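You operate a simulated robot arm through the tools that you are given. There is no shell and no other tool. Be economical: measure what you need, move in short steps, check, and stop when the job is done.

Carry out the task below with a simulated robot arm. There is one attempt and no reset: what you move stays moved.

TASK
Take the filter with the red tab and put it in the white bowl. Then stack the tin that says "pansy" from the plywood board on top of the tin marked "clips".

It is judged by the outcome, as a careful person would: the job done as asked, and still so three seconds after it is handed in. It fails if anything else is knocked over, pushed out of place, dropped, spilled or broken.

THE ROBOT
A 7-joint arm with a two-finger parallel gripper, fixed in place. Base frame: the origin is at the foot of the arm, x ahead of it, y to its left, z up; the work surface is at about z = 0. Lengths are in mm, angles in degrees, forces in N, time in s.
With the tool pointing down near the work surface it reaches from about 240 to 620 mm from the base axis. Its first joint turns from -66.0 to 66.0 degrees. Payload 2.6 kg.
Tool frame: the origin (TCP) lies between the finger pads and is the grasp point; the fingertips stand 30 mm ahead of it; z points along the fingers, y is the line along which they close. The gripper opens to 94 mm. The fingers are 28 mm wide and 10 mm thick; the gripper's body (50 by 96 mm) begins 55 mm behind the TCP.
Orientation is that of the tool frame in the base frame, as a unit quaternion [w, x, y, z]. With the fingers straight down and closing along the base's y, the tool's x points along the base's -x, its y along +y and its z along -z.

THE INTERFACE
- The arm moves only by the tool send_rows. Its argument "increments" is a list that holds one entry, the list of rows, each a list of 7 numbers: the shift along the tool's x, y, z in mm, then the turn, a rotation vector about the tool's x, y, z in degrees, then the closure, from 0 (fully open) to 1 (shut). In form: [[[x, y, z, rx, ry, rz, claw], ...]]. A call has 1 to 10 rows; each row is the pose to reach, as a shift and turn from the pose commanded when the call began, along the tool's axes at that moment. A row lasts 0.2 s, in which the tool goes at most 50 mm and 8.6 degrees; a call with a longer step from one row to the next is refused whole, and so is a gripper value outside its range. A pose out of reach is approached as far as the arm can. The call stops where the force on the tool passes 40 N (or 10 N more than at its start, if that is more) or the arm is blocked; 0.2 s more then pass. The fingers move at their own pace (about 72 mm/s each) and stop on an object; they squeeze with about 21 N. The grip force told is the motor's: it shows also when the fingers shut on nothing. Time passes only in rows, and 0.2 s behind the last, so rows that repeat a pose let the fingers close. It gives the time, the measured TCP pose, the force on the tool (base axes), the opening and the grip force at its end, in the units of the frame above (readings bear some noise).
- Cameras (640 x 400 px; columns grow to the right, rows downward): "scene" is fixed at [40.7, 432, 572.8]; the picture's right is [-0.74, -0.67, 0.00], its down [-0.34, 0.37, -0.86] and it looks along [0.58, -0.64, -0.50] (base axes); focal length 312 px, centre (320, 200). "wrist" rides on the gripper at [-37, 0, -58] in the tool frame; the picture's right is [0.00, -1.00, 0.00], its down [0.97, 0.00, -0.24] and it looks along [0.24, 0.00, 0.97] (tool axes); focal length 218 px, centre (320, 200).
- capture(camera): a new picture of that camera. No time passes.
- measure_at(camera, pixels): for up to 12 pixels [column, row] of the newest picture of that camera ("zoom" is the newest enlarged one), the place [x, y, z] in the base frame of the surface seen there, good to about 2 mm. No time passes.
- enlarge(camera, box): a new picture of the part [left, top, right, bottom] of that camera's present view, enlarged. No time passes.
- hand_in(): hands the job in; it is judged then, once.

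Work in short steps. Measure before you move; look again where a grasp or a placing could have gone wrong, and mend it. You have 80 turns and 54 pictures in all, the two below and enlarged ones among them. Open the gripper and draw the arm clear of the work before you hand the job in, unless the task says otherwise; then end with one line.

The tools are called after "Request:" as name(argument=value, ...) on one line, values as JSON. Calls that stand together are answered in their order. send_rows: Moves the arm, as the interface text tells. Its arguments: {"type":"object","properties":{"increments":{"type":"array","items":{"type":"array","items":{"type":"array","items":{"type":"number"}}}}},"required":["increments"]} The other tools are called the same way: capture (camera) takes a picture; measure_at (camera, pixels) gives the place of the surface under pixels of a picture; enlarge (camera, box) takes an enlarged picture of a part of a camera's view; hand_in () hands the job in.

At the start:

```text
time: 0.0
eef_pos: [433.3, 67.4, 328.7]
tool_rot: [0.0, 0.0, 1.0, 0.0]
force: [-1.1, -0.1, 0.0]
width: 93.9
gripper_force: 0.0
```

scene: 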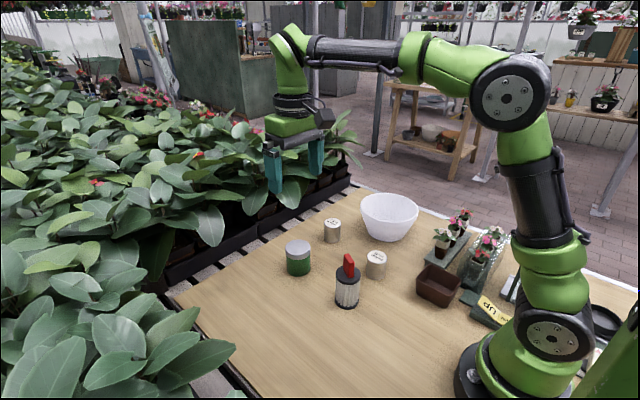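
wrist: 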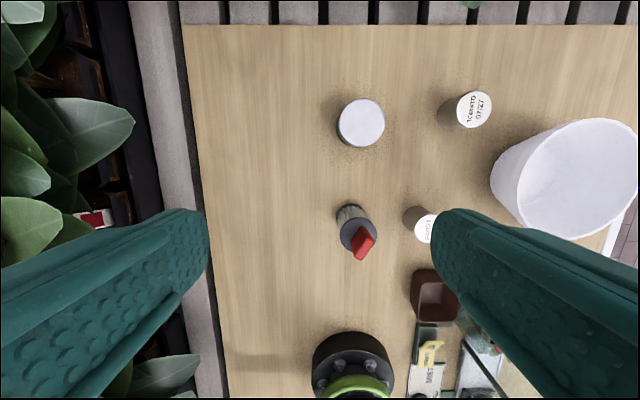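

The pictures show a filter with a red tab at scene (348,285), the bowl at (390,215), and small tins at (332,230) and (376,263). I enlarge to read the labels.

Request:
enlarge(camera="scene", box=[270, 190, 430, 310])

Request:
enlarge(camera="wrist", box=[320, 70, 520, 270])

Request:
enlarge(camera="scene", box=[400, 200, 640, 350])

```text
3.33 times, centred on (350, 250) of scene
```

zoom: 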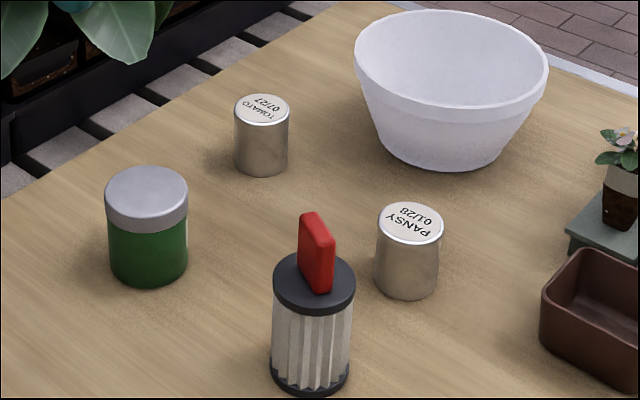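

```text
2.00 times, centred on (420, 170) of wrist
```

zoom: 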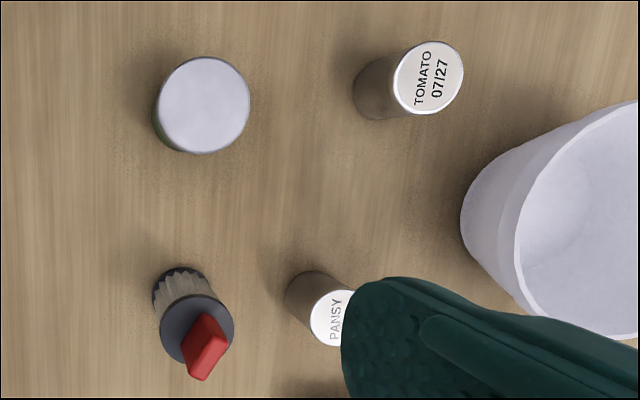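

```text
2.67 times, centred on (520, 275) of scene
```

zoom: 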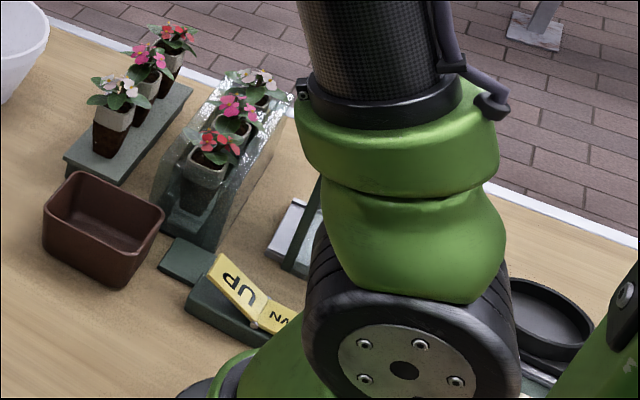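

The tins read TOMATO and PANSY; "clips" isn't seen yet (the green tin at (298,258) may be it). I measure the objects.

Request:
measure_at(camera="scene", pixels=[[348, 258], [347, 272], [347, 303], [376, 256], [376, 276], [332, 223], [298, 246], [298, 272], [390, 222], [364, 205], [416, 208], [300, 340]])

Request:
measure_at(camera="wrist", pixels=[[361, 123], [336, 122], [385, 122], [361, 98], [361, 147], [424, 228], [473, 109], [365, 240], [352, 236], [580, 178], [500, 185], [570, 230]])

```text
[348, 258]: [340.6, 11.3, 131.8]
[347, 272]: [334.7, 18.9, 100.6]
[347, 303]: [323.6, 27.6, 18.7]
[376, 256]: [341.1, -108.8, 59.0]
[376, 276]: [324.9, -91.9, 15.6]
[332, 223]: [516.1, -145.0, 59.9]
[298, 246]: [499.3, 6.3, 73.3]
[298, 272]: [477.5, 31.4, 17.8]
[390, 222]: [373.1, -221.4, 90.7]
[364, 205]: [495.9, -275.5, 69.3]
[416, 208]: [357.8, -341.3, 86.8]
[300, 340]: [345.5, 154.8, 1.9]
```

```text
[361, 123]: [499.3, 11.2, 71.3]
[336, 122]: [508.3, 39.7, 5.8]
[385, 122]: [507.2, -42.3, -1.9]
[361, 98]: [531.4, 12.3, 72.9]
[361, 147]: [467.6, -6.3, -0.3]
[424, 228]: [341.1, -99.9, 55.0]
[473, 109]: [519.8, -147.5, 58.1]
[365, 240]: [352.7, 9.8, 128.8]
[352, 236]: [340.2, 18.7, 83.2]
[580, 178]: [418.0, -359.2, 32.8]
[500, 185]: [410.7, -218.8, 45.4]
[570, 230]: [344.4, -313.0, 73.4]
```

The green tin at about (500,8) has hidden sides. I move the hand outward and tilt to look back at its far side.

Request:
send_rows(increments=[[[-40, -15, 0, 0, 8, 0, 0], [-80, -30, 0, 0, 16, 0, 0], [-110, -40, 0, 0, 24, 0, 0], [-130, -40, 0, 0, 32, 0, 0], [-130, -40, 0, 0, 32, 0, 0]]])

Request:
capture(camera="wrist")

```text
time: 1.2
eef_pos: [476.3, 35.0, 226.4]
tool_rot: [-0.253, 0.0, 0.968, 0.0]
force: [0.2, 0.0, -0.6]
width: 94.0
gripper_force: 0.1
out of reach, approached as far as the arm can: row 2, 3, 4, 5
```

```text
48 pictures are left
```

wrist: 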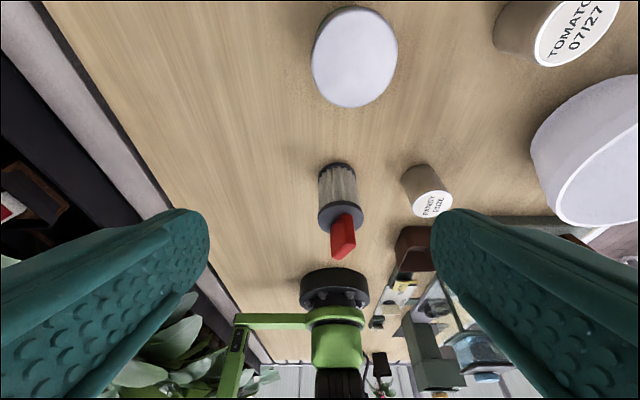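

The label is still unseen. I go upright and move to the tin's -y side to look from there.

Request:
send_rows(increments=[[[10, -35, 5, 0, -8, 0, 0], [20, -75, 10, 0, -16, 0, 0], [30, -120, 15, 0, -24, 0, 0], [42, -165, 19, 0, -29.3, 0, 0], [42, -165, 19, 0, -29.3, 0, 0]]])

Request:
send_rows(increments=[[[0, 0, 0, -8, 0, 0, 0], [0, 0, 0, -16, 0, 0, 0], [0, 0, 0, -24, 0, 0, 0], [0, 0, 0, -32, 0, 0, 0], [0, 0, 0, -40, 0, 0, 0], [0, 0, 0, -48, 0, 0, 0], [0, 0, 0, -48, 0, 0, 0]]])

Request:
capture(camera="wrist")

```text
time: 2.4
eef_pos: [429.7, -129.4, 230.7]
tool_rot: [-0.022, 0.0, 1.0, 0.0]
force: [0.0, -0.8, 0.4]
width: 93.8
gripper_force: 0.1
```

```text
time: 4.0
eef_pos: [429.2, -127.9, 233.0]
tool_rot: [-0.021, 0.01, 0.913, 0.408]
force: [1.0, -0.8, -0.9]
width: 93.8
gripper_force: 0.2
```

```text
47 pictures are left
```

wrist: 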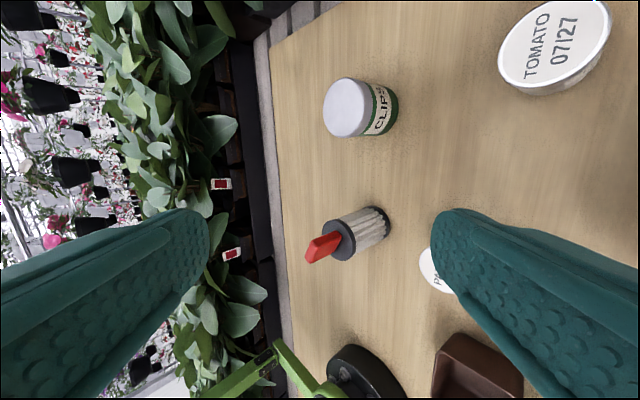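

The green tin is labelled CLIPS (380,108). I go upright and over the filter, staying high.

Request:
send_rows(increments=[[[0, 0, 0, 8, 0, 0, 0], [0, 0, 0, 16, 0, 0, 0], [0, 0, 0, 24, 0, 0, 0], [0, 0, 0, 32, 0, 0, 0], [0, 0, 0, 40, 0, 0, 0], [0, 0, 0, 48, 0, 0, 0], [0, 0, 0, 48, 0, 0, 0]]])

Request:
send_rows(increments=[[[20, 30, 0, 0, 2.5, 0, 0], [40, 65, 0, 0, 2.5, 0, 0], [65, 105, 0, 0, 2.5, 0, 0], [90, 144, 0, 0, 2.5, 0, 0], [90, 144, 0, 0, 2.5, 0, 0]]])

Request:
capture(camera="wrist")

Request:
enlarge(camera="scene", box=[300, 240, 400, 320])

```text
time: 5.6
eef_pos: [429.8, -127.9, 233.4]
tool_rot: [-0.023, 0.0, 1.0, -0.001]
force: [-0.2, 0.6, 0.2]
width: 94.2
gripper_force: 0.0
```

```text
time: 6.8
eef_pos: [337.0, 17.2, 236.5]
tool_rot: [-0.045, -0.001, 0.999, -0.001]
force: [0.4, -0.8, -0.4]
width: 94.0
gripper_force: 0.1
```

```text
46 pictures are left
```

wrist: 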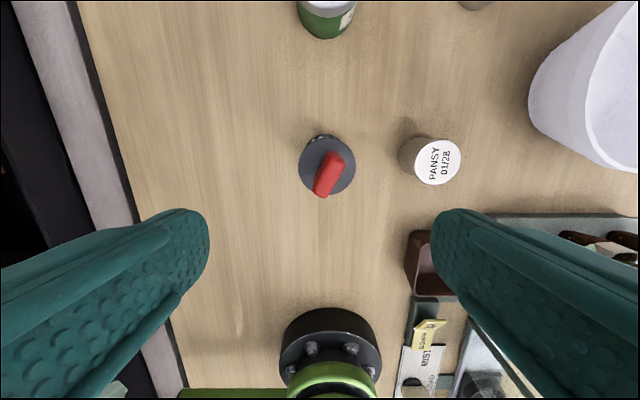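

```text
5.00 times, centred on (350, 280) of scene
```

zoom: 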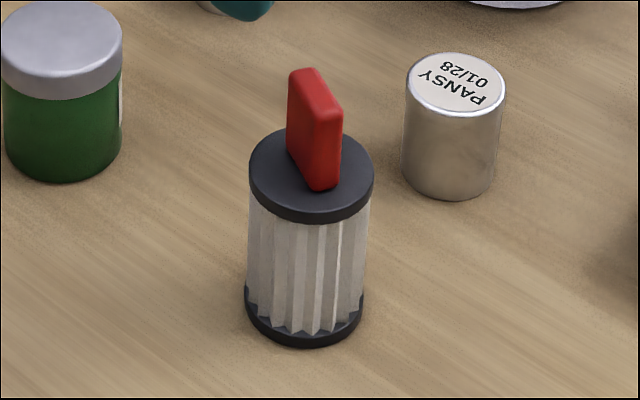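

The tool is 5° tilted (fix with -5.2 about y). I measure the filter's cap edges and the pansy lid.

Request:
measure_at(camera="wrist", pixels=[[303, 165], [350, 178], [316, 142], [346, 148], [330, 170], [336, 158], [320, 190], [420, 161], [458, 161], [440, 142], [440, 181], [439, 161]])

Request:
measure_at(camera="zoom", pixels=[[254, 170], [369, 170], [305, 72], [330, 110], [315, 240], [280, 145], [310, 318], [455, 82], [456, 55], [412, 80], [500, 92], [350, 205]])

```text
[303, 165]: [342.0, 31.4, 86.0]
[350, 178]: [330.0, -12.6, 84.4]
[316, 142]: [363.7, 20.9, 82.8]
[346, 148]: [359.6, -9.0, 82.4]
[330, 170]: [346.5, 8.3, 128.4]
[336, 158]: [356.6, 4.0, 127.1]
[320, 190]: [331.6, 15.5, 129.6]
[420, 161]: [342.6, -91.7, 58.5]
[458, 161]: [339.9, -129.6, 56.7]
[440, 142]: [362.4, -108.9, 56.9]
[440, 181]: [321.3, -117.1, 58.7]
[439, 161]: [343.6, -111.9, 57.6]
```

```text
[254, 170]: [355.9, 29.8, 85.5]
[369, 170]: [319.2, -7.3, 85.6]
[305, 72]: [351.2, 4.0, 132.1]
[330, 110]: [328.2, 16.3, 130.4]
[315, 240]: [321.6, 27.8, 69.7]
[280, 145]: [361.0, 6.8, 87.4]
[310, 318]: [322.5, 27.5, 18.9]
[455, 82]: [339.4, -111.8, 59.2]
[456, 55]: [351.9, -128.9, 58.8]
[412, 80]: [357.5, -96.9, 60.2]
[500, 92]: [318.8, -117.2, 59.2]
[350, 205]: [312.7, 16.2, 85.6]
```

The filter: axis (338,10.5), cap Ø52 at z 85, tab top 132. I straighten and centre, then go down to z≈84.

Request:
send_rows(increments=[[[-1.5, -6.7, 0, 0, -5.2, 0, 0], [-1.5, -6.7, 0, 0, -5.2, 0, 0], [-1.5, -6.7, 0, 0, -5.2, 0, 0]]])

```text
time: 7.6
eef_pos: [339.3, 9.3, 236.9]
tool_rot: [0.0, 0.0, 1.0, 0.001]
force: [-0.1, 0.5, -0.4]
width: 94.0
gripper_force: 0.0
```

Upright and centred; descending about 152 mm.

Request:
send_rows(increments=[[[0, 0, 40, 0, 0, 0, 0], [0, 1, 80, 0, 0, 0, 0], [0, 1, 115, 0, 0, 0, 0], [0, 1, 140, 0, 0, 0, 0], [0, 1, 152, 0, 0, 0, 0], [0, 1, 152, 0, 0, 0, 0]]])

Request:
capture(camera="scene")

```text
time: 9.0
eef_pos: [339.7, 10.3, 85.7]
tool_rot: [0.0, 0.0, 1.0, 0.0]
force: [0.0, 0.3, 0.0]
width: 93.9
gripper_force: 0.1
```

```text
44 pictures are left
```

scene: 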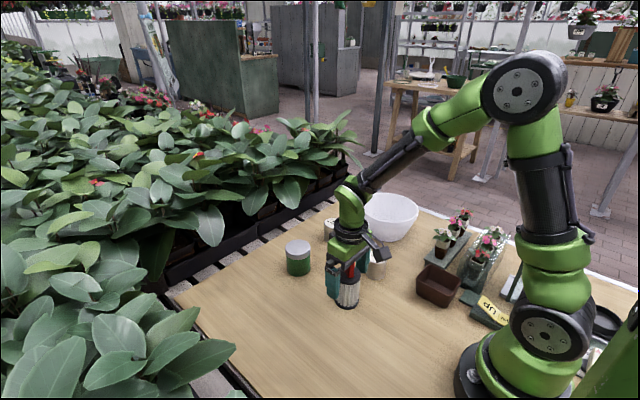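

The fingers straddle the filter; I close and then lift slightly.

Request:
send_rows(increments=[[[0, 0, 0, 0, 0, 0, 1], [0, 0, 0, 0, 0, 0, 1], [0, 0, 0, 0, 0, 0, 1], [0, 0, -20, 0, 0, 0, 1], [0, 0, -50, 0, 0, 0, 1], [0, 0, -90, 0, 0, 0, 1], [0, 0, -120, 0, 0, 0, 1], [0, 0, -120, 0, 0, 0, 1]]])

Request:
capture(camera="scene")

Request:
capture(camera="wrist")

```text
time: 10.8
eef_pos: [339.7, 10.3, 207.1]
tool_rot: [0.0, -0.001, 1.0, 0.001]
force: [-0.2, 1.4, -0.8]
width: 53.1
gripper_force: 20.6
```

```text
43 pictures are left
```

scene: 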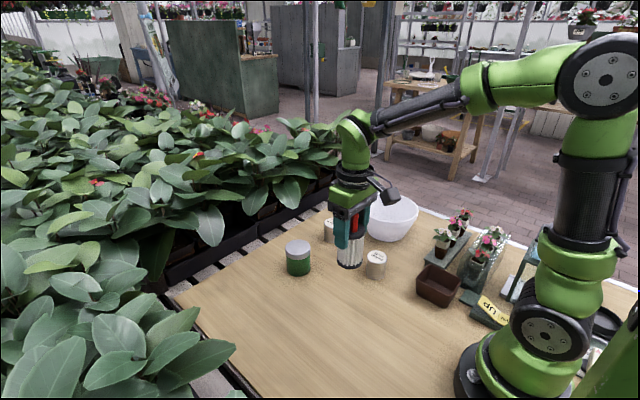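

```text
42 pictures are left
```

wrist: 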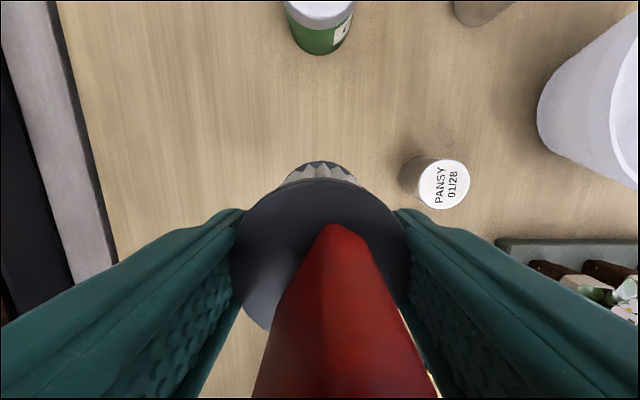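

The filter is held. I measure the bowl for its centre and floor.

Request:
enlarge(camera="scene", box=[350, 180, 430, 250])

```text
5.71 times, centred on (390, 215) of scene
```

zoom: 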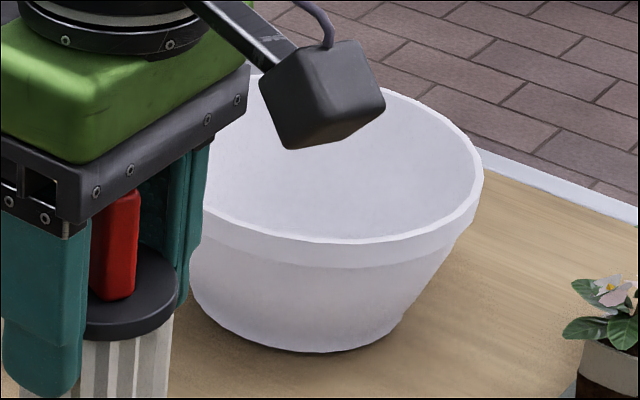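

Request:
measure_at(camera="zoom", pixels=[[330, 240], [479, 180], [440, 220], [250, 220], [430, 110], [340, 232], [300, 200], [340, 180], [400, 170], [340, 345], [205, 310], [470, 140]])

```text
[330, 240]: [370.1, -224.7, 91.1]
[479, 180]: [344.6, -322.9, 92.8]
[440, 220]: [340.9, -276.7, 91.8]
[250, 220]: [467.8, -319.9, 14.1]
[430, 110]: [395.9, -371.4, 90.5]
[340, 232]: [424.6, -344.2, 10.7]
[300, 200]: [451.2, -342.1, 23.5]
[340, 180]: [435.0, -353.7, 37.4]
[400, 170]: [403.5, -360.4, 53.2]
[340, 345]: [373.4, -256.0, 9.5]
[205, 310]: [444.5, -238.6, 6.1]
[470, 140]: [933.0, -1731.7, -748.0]
```

Bowl centre ≈ (427,-290), rim radius ≈ 88 at z 92, floor ≈ 8. I raise a bit and carry the filter over it.

Request:
send_rows(increments=[[[0, 0, -25, 0, 0, 0, 1], [-10, -35, -30, 0, 0, 0, 1], [-22, -75, -30, 0, 0, 0, 1], [-34, -120, -30, 0, 0, 0, 1], [-46, -165, -30, 0, 0, 0, 1], [-60, -210, -30, 0, 0, 0, 1], [-74, -255, -30, 0, 0, 0, 1], [-83, -285, -30, 0, 0, 0, 1], [-87, -299, -30, 0, 0, 0, 1], [-87, -299, -30, 0, 0, 0, 1]]])

Request:
capture(camera="wrist")

Request:
enlarge(camera="scene", box=[320, 130, 480, 250])

```text
time: 13.0
eef_pos: [427.8, -292.8, 233.1]
tool_rot: [0.0, 0.0, 1.0, 0.0]
force: [0.6, -1.1, -1.2]
width: 53.2
gripper_force: 21.1
```

```text
40 pictures are left
```

wrist: 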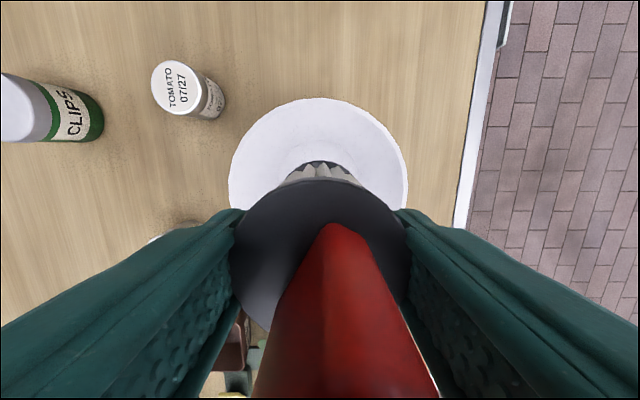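

```text
3.33 times, centred on (400, 190) of scene
```

zoom: 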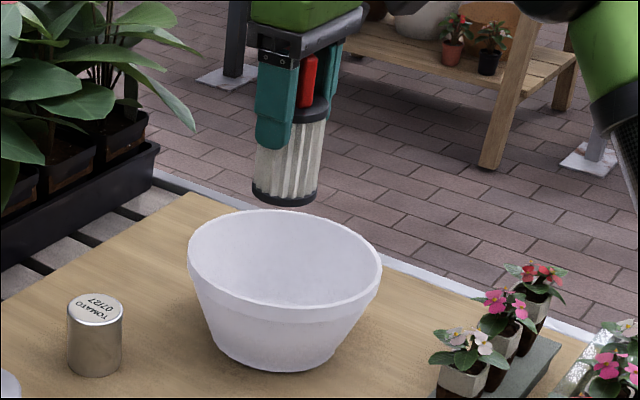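

The bowl spans columns 228–408 in the wrist view, centred under the tool; I check the rim points.

Request:
measure_at(camera="wrist", pixels=[[232, 190], [404, 190], [318, 101], [260, 120], [380, 122], [318, 150]])

Request:
measure_at(camera="zoom", pixels=[[285, 211], [379, 270], [192, 250], [290, 318], [260, 292], [270, 285], [290, 285], [240, 270]])

```text
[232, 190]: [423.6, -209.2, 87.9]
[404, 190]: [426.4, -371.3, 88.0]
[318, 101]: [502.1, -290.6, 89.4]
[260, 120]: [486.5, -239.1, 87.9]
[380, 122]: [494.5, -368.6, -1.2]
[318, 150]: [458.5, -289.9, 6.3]
```

```text
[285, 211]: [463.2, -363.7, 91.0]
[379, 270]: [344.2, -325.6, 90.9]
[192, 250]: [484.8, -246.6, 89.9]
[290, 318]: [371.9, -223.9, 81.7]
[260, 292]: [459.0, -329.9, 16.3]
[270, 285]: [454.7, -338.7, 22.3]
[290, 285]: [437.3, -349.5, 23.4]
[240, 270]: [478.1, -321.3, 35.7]
```

Centre ≈ (420,-290), floor z 6. I lower the filter to just above the floor, then touch down gently.

Request:
send_rows(increments=[[[8, 2.5, 0, 0, 0, 0, 1], [8, 2.5, 40, 0, 0, 0, 1], [8, 2.5, 80, 0, 0, 0, 1], [8, 2.5, 115, 0, 0, 0, 1], [8, 2.5, 132, 0, 0, 0, 1], [8, 2.5, 137, 0, 0, 0, 1], [8, 2.5, 139, 0, 0, 0, 1], [8, 2.5, 139, 0, 0, 0, 1]]])

Request:
enlarge(camera="scene", box=[320, 130, 480, 250])

```text
time: 14.8
eef_pos: [419.6, -287.1, 96.5]
tool_rot: [-0.001, 0.0, 1.0, -0.001]
force: [1.1, 0.0, -0.6]
width: 53.1
gripper_force: 21.1
```

```text
3.33 times, centred on (400, 190) of scene
```

zoom: 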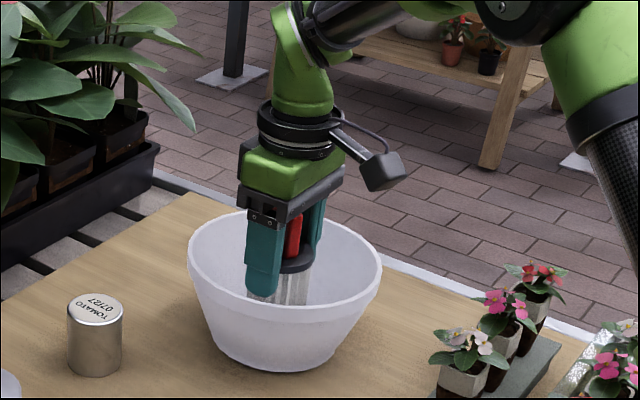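

Near the floor with no contact yet; I go down in small steps.

Request:
send_rows(increments=[[[0, 0, 1.5, 0, 0, 0, 1], [0, 0, 2.5, 0, 0, 0, 1], [0, 0, 3.5, 0, 0, 0, 1], [0, 0, 3.5, 0, 0, 0, 1]]])

```text
time: 15.8
eef_pos: [419.9, -286.8, 94.0]
tool_rot: [0.001, 0.0, 1.0, -0.001]
force: [-2.2, 1.0, 8.1]
width: 53.5
gripper_force: 21.8
```

Contact felt (8 N). I open partly and rise straight.

Request:
send_rows(increments=[[[0, 0, -0.5, 0, 0, 0, 0.2], [0, 0, -0.5, 0, 0, 0, 0.2], [0, 0, -0.5, 0, 0, 0, 0.2], [0, 0, -20, 0, 0, 0, 0.2], [0, 0, -60, 0, 0, 0, 0.2], [0, 0, -100, 0, 0, 0, 0.2], [0, 0, -140, 0, 0, 0, 0.2], [0, 0, -140, 0, 0, 0, 0.2]]])

Request:
enlarge(camera="scene", box=[280, 170, 480, 310])

Request:
capture(camera="wrist")

```text
time: 17.6
eef_pos: [417.5, -285.3, 232.2]
tool_rot: [0.0, -0.001, 1.0, 0.0]
force: [-0.5, -1.0, 0.6]
width: 75.3
gripper_force: 0.0
```

```text
2.86 times, centred on (380, 240) of scene
```

zoom: 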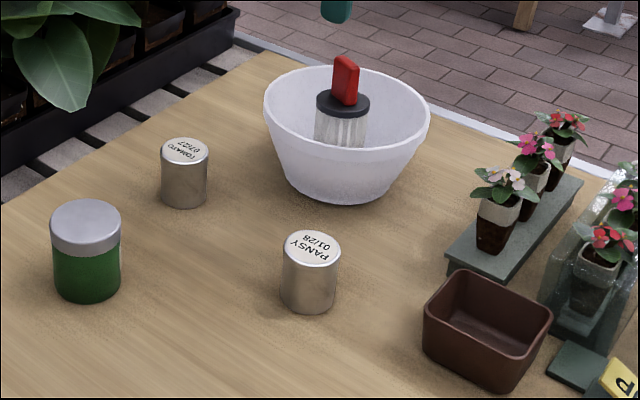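

```text
36 pictures are left
```

wrist: 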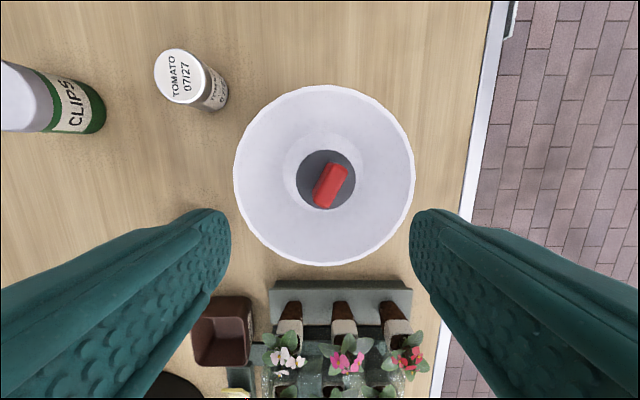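

The filter stands in the bowl. I measure the tray near the pansy tin, the pansy lid again, and the clips lid.

Request:
measure_at(camera="zoom", pixels=[[465, 272], [427, 315], [312, 245], [285, 243], [338, 243], [312, 232], [312, 262], [86, 222], [52, 222], [119, 222], [86, 202], [86, 242]])

```text
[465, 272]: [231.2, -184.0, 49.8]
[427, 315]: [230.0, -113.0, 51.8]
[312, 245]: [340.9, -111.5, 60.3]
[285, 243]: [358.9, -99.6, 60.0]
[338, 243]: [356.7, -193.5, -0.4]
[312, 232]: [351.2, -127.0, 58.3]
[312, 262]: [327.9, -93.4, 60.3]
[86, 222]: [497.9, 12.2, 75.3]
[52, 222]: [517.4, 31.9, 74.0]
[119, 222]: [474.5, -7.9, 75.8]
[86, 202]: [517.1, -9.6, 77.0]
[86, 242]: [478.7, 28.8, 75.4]
```

Pansy centre ≈ (341,-111), top 60; clips centre ≈ (497,11), top 75. I move above the pansy tin.

Request:
send_rows(increments=[[[15, 35, 0, 0, 0, 0, 0], [32, 75, 0, 0, 0, 0, 0], [50, 115, 0, 0, 0, 0, 0], [66, 150, 0, 0, 0, 0, 0], [76.5, 174, 0, 0, 0, 0, 0], [76.5, 174, 0, 0, 0, 0, 0]]])

Request:
capture(camera="wrist")

```text
time: 19.0
eef_pos: [341.8, -110.3, 233.0]
tool_rot: [0.0, 0.0, 1.0, 0.0]
force: [-0.1, 0.4, -0.2]
width: 94.2
gripper_force: 0.1
```

```text
35 pictures are left
```

wrist: 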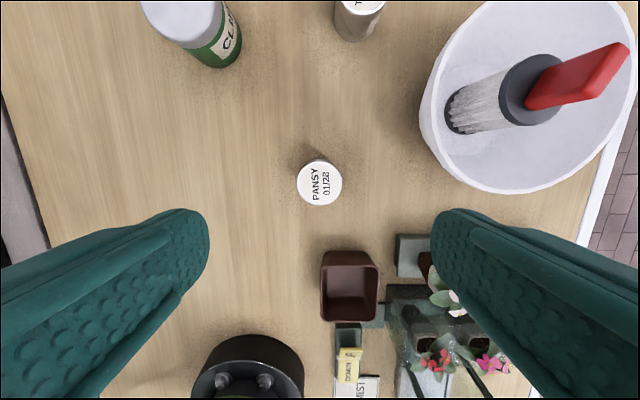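

Pansy is centred at (320,183). I descend with fingers open.

Request:
send_rows(increments=[[[0.5, -0.5, 45, 0, 0, 0, 0], [0.5, -0.5, 90, 0, 0, 0, 0], [0.5, -0.5, 130, 0, 0, 0, 0], [0.5, -0.5, 160, 0, 0, 0, 0], [0.5, -0.5, 182, 0, 0, 0, 0], [0.5, -0.5, 190, 0, 0, 0, 0], [0.5, -0.5, 190, 0, 0, 0, 0]]])

Request:
enlarge(camera="scene", box=[280, 170, 480, 310])

```text
time: 20.6
eef_pos: [343.7, -113.2, 42.9]
tool_rot: [-0.001, 0.0, 1.0, 0.0]
force: [0.3, 0.0, -0.2]
width: 94.1
gripper_force: 0.0
```

```text
2.86 times, centred on (380, 240) of scene
```

zoom: 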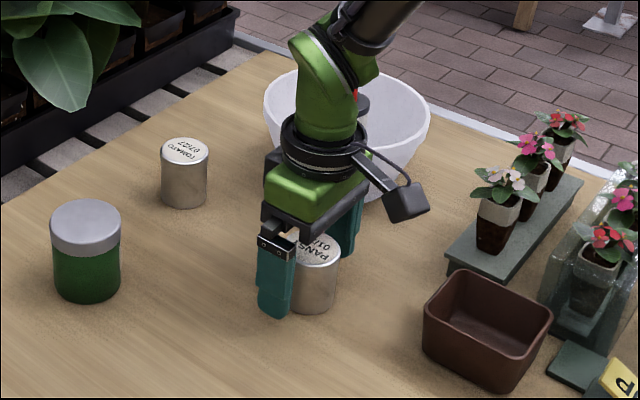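

The fingers straddle the tin; nudge 2 mm, close and lift.

Request:
send_rows(increments=[[[2, 1.5, 0, 0, 0, 0, 0.3], [2, 1.5, 0, 0, 0, 0, 1], [2, 1.5, 0, 0, 0, 0, 1], [2, 1.5, 0, 0, 0, 0, 1], [2, 1.5, 0, 0, 0, 0, 1], [2, 1.5, -20, 0, 0, 0, 1], [2, 1.5, -60, 0, 0, 0, 1], [2, 1.5, -100, 0, 0, 0, 1], [2, 1.5, -140, 0, 0, 0, 1], [2, 1.5, -140, 0, 0, 0, 1]]])

Request:
capture(camera="wrist")

Request:
enlarge(camera="scene", box=[280, 150, 480, 290])

```text
time: 22.8
eef_pos: [341.9, -111.5, 182.1]
tool_rot: [0.0, 0.0, 1.0, 0.0]
force: [-0.6, 0.2, -0.9]
width: 48.5
gripper_force: 21.1
```

```text
33 pictures are left
```

wrist: 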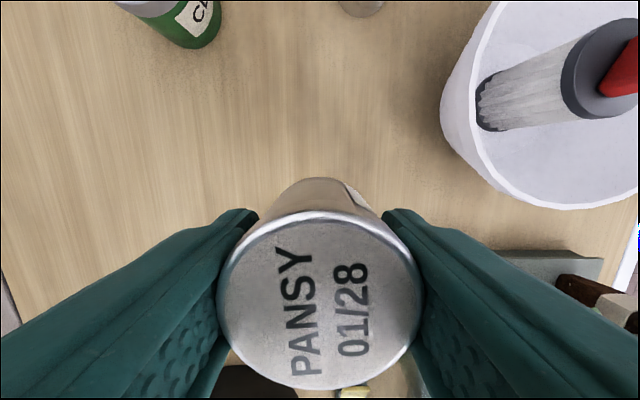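

```text
2.86 times, centred on (380, 220) of scene
```

zoom: 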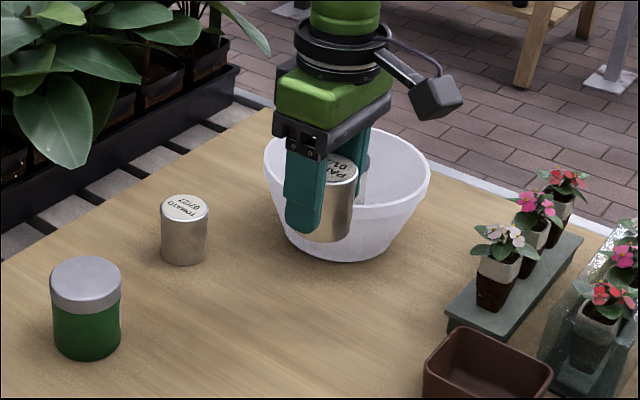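

The pansy tin is held upright. I carry it over the clips tin at z 182, bottom at about 139.

Request:
send_rows(increments=[[[-20, 16, 0, 0, 0, 0, 1], [-50, 40, 0, 0, 0, 0, 1], [-85, 67, 0, 0, 0, 0, 1], [-120, 95, 0, 0, 0, 0, 1], [-145, 115, 0, 0, 0, 0, 1], [-155, 122.5, 0, 0, 0, 0, 1], [-155, 122.5, 0, 0, 0, 0, 1], [-155, 122.5, 0, 0, 0, 0, 1]]])

Request:
enlarge(camera="scene", box=[240, 160, 380, 290])

Request:
capture(camera="wrist")

```text
time: 24.6
eef_pos: [497.6, 11.9, 183.7]
tool_rot: [0.0, 0.0, 1.0, 0.0]
force: [0.0, 0.3, -0.7]
width: 48.7
gripper_force: 21.0
```

```text
3.08 times, centred on (310, 225) of scene
```

zoom: 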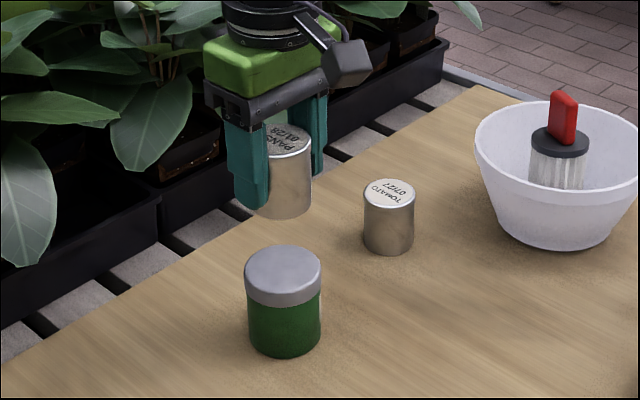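

```text
30 pictures are left
```

wrist: 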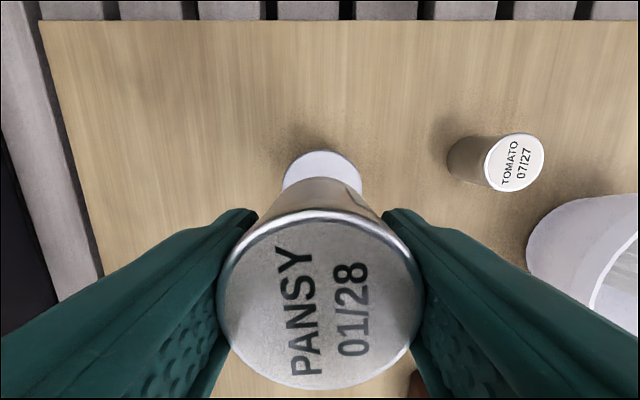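

Now I check the lid's full outline.

Request:
measure_at(camera="zoom", pixels=[[248, 272], [319, 272], [283, 249], [283, 290], [265, 254], [302, 254], [264, 288], [303, 288], [283, 270]])

Request:
measure_at(camera="wrist", pixels=[[285, 182], [359, 182], [321, 153], [300, 160], [345, 160]])

```text
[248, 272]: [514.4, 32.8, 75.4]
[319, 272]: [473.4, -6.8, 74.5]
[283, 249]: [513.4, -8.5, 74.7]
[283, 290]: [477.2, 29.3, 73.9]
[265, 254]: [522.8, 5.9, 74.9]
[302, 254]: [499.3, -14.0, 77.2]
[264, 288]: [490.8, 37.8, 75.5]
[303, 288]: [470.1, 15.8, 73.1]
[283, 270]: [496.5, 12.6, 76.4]
```

```text
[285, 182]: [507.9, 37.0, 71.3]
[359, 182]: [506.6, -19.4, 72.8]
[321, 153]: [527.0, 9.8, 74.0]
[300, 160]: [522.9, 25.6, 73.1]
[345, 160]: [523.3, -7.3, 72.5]
```

Clips centre ≈ (496,11). I lower to a few mm above its lid.

Request:
send_rows(increments=[[[1.5, -0.8, 20, 0, 0, 0, 1], [1.5, -0.8, 42, 0, 0, 0, 1], [1.5, -0.8, 55, 0, 0, 0, 1], [1.5, -0.8, 60, 0, 0, 0, 1], [1.5, -0.8, 60, 0, 0, 0, 1]]])

Request:
enlarge(camera="scene", box=[240, 180, 360, 290])

```text
time: 25.8
eef_pos: [494.2, 10.8, 122.8]
tool_rot: [0.001, 0.0, 1.0, 0.0]
force: [0.5, -0.2, -0.8]
width: 48.5
gripper_force: 21.0
```

```text
3.64 times, centred on (300, 235) of scene
```

zoom: 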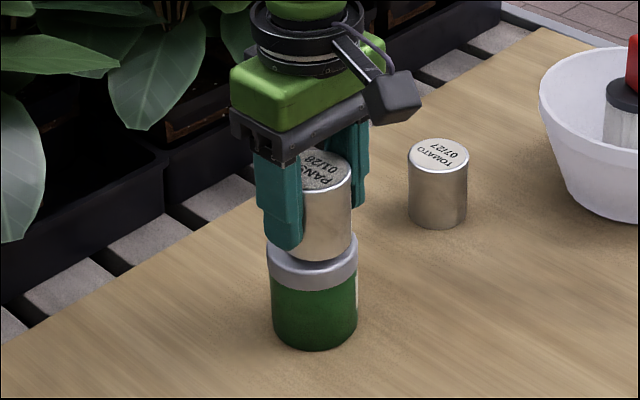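

A few mm left; I go down in 1 mm steps.

Request:
send_rows(increments=[[[-1, 0, 1.5, 0, 0, 0, 1], [-1, 0, 2.5, 0, 0, 0, 1], [-1, 0, 3.5, 0, 0, 0, 1], [-1, 0, 4.5, 0, 0, 0, 1], [-1, 0, 4.5, 0, 0, 0, 1]]])

```text
time: 27.0
eef_pos: [494.4, 9.5, 117.7]
tool_rot: [0.0, 0.0, 1.0, 0.0]
force: [0.0, -0.1, 0.2]
width: 48.5
gripper_force: 21.1
```

Request:
send_rows(increments=[[[-1, 1, 0.7, 0, 0, 0, 1], [-1, 1, 1.4, 0, 0, 0, 1], [-1, 1, 1.4, 0, 0, 0, 1]]])

```text
time: 27.8
eef_pos: [496.4, 10.4, 116.3]
tool_rot: [0.001, 0.0, 1.0, 0.0]
force: [-0.1, -0.4, -0.5]
width: 48.5
gripper_force: 20.8
```

No contact yet; I continue.

Request:
send_rows(increments=[[[0, 0, 0.7, 0, 0, 0, 1], [0, 0, 1.4, 0, 0, 0, 1], [0, 0, 1.4, 0, 0, 0, 1]]])

Request:
enlarge(camera="scene", box=[260, 200, 340, 280])

```text
time: 28.6
eef_pos: [496.9, 11.8, 116.9]
tool_rot: [0.001, -0.001, 1.0, 0.0]
force: [-4.5, -2.0, 15.7]
width: 48.7
gripper_force: 21.1
```

```text
5.00 times, centred on (300, 240) of scene
```

zoom: 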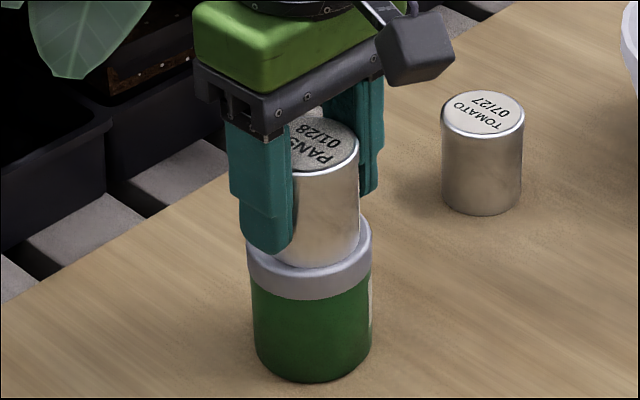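

Contact at 15.7 N, well centred. I ease up 1 mm, open, then rise straight.

Request:
send_rows(increments=[[[0, 0, -1, 0, 0, 0, 1], [0, 0, -1, 0, 0, 0, 0.3], [0, 0, -1, 0, 0, 0, 0], [0, 0, -1, 0, 0, 0, 0], [0, 0, -1, 0, 0, 0, 0], [0, 0, -20, 0, 0, 0, 0], [0, 0, -50, 0, 0, 0, 0], [0, 0, -85, 0, 0, 0, 0], [0, 0, -120, 0, 0, 0, 0], [0, 0, -120, 0, 0, 0, 0]]])

Request:
capture(camera="scene")

Request:
enlarge(camera="scene", box=[260, 180, 340, 280])

```text
time: 30.8
eef_pos: [495.7, 10.4, 236.8]
tool_rot: [0.0, 0.0, 1.0, 0.0]
force: [-0.2, -0.7, 0.0]
width: 94.0
gripper_force: 0.0
```

```text
27 pictures are left
```

scene: 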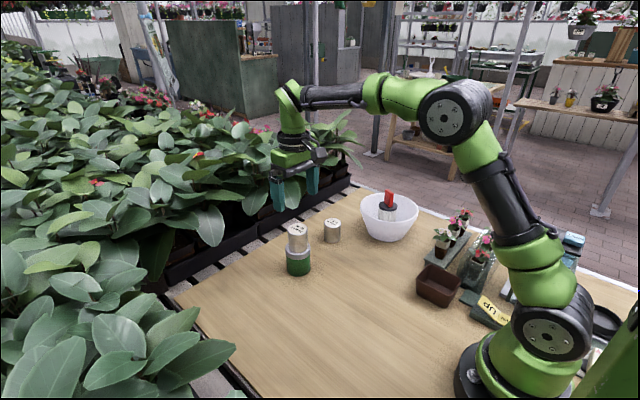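

```text
4.00 times, centred on (300, 230) of scene
```

zoom: 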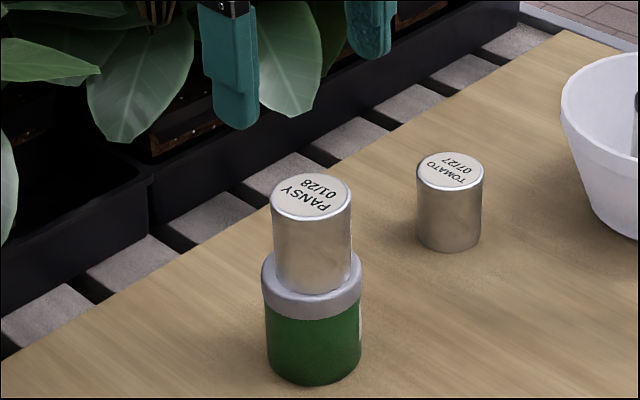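

The stack stands and the filter is in the bowl. I draw the arm back, clear of the work.

Request:
send_rows(increments=[[[0, 0, -30, 0, 0, 0, 0], [30, 0, -60, 0, 0, 0, 0], [70, 0, -80, 0, 0, 0, 0], [110, 0, -90, 0, 0, 0, 0], [110, 0, -90, 0, 0, 0, 0]]])

Request:
capture(camera="scene")

```text
time: 32.0
eef_pos: [386.7, 12.3, 327.3]
tool_rot: [0.0, 0.0, 1.0, 0.001]
force: [0.6, 0.2, -0.9]
width: 94.0
gripper_force: 0.0
```

```text
25 pictures are left
```

scene: 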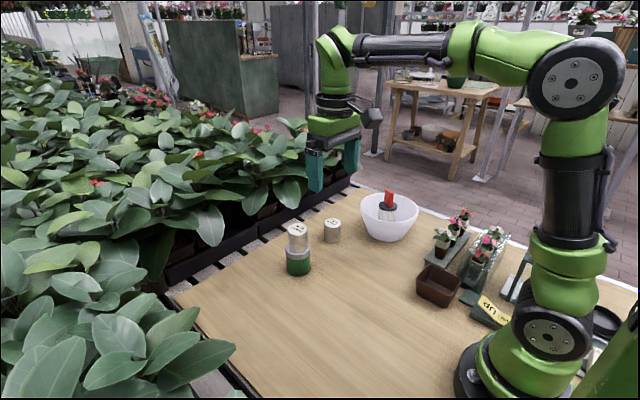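

All is in place and the arm is clear; I hand in.

Request:
hand_in()

```text
The job is handed in.
```

The red-tabbed filter is standing in the white bowl, and the "pansy" tin is stacked on the tin marked "clips". Nothing else was disturbed, and the arm is clear with the gripper open.
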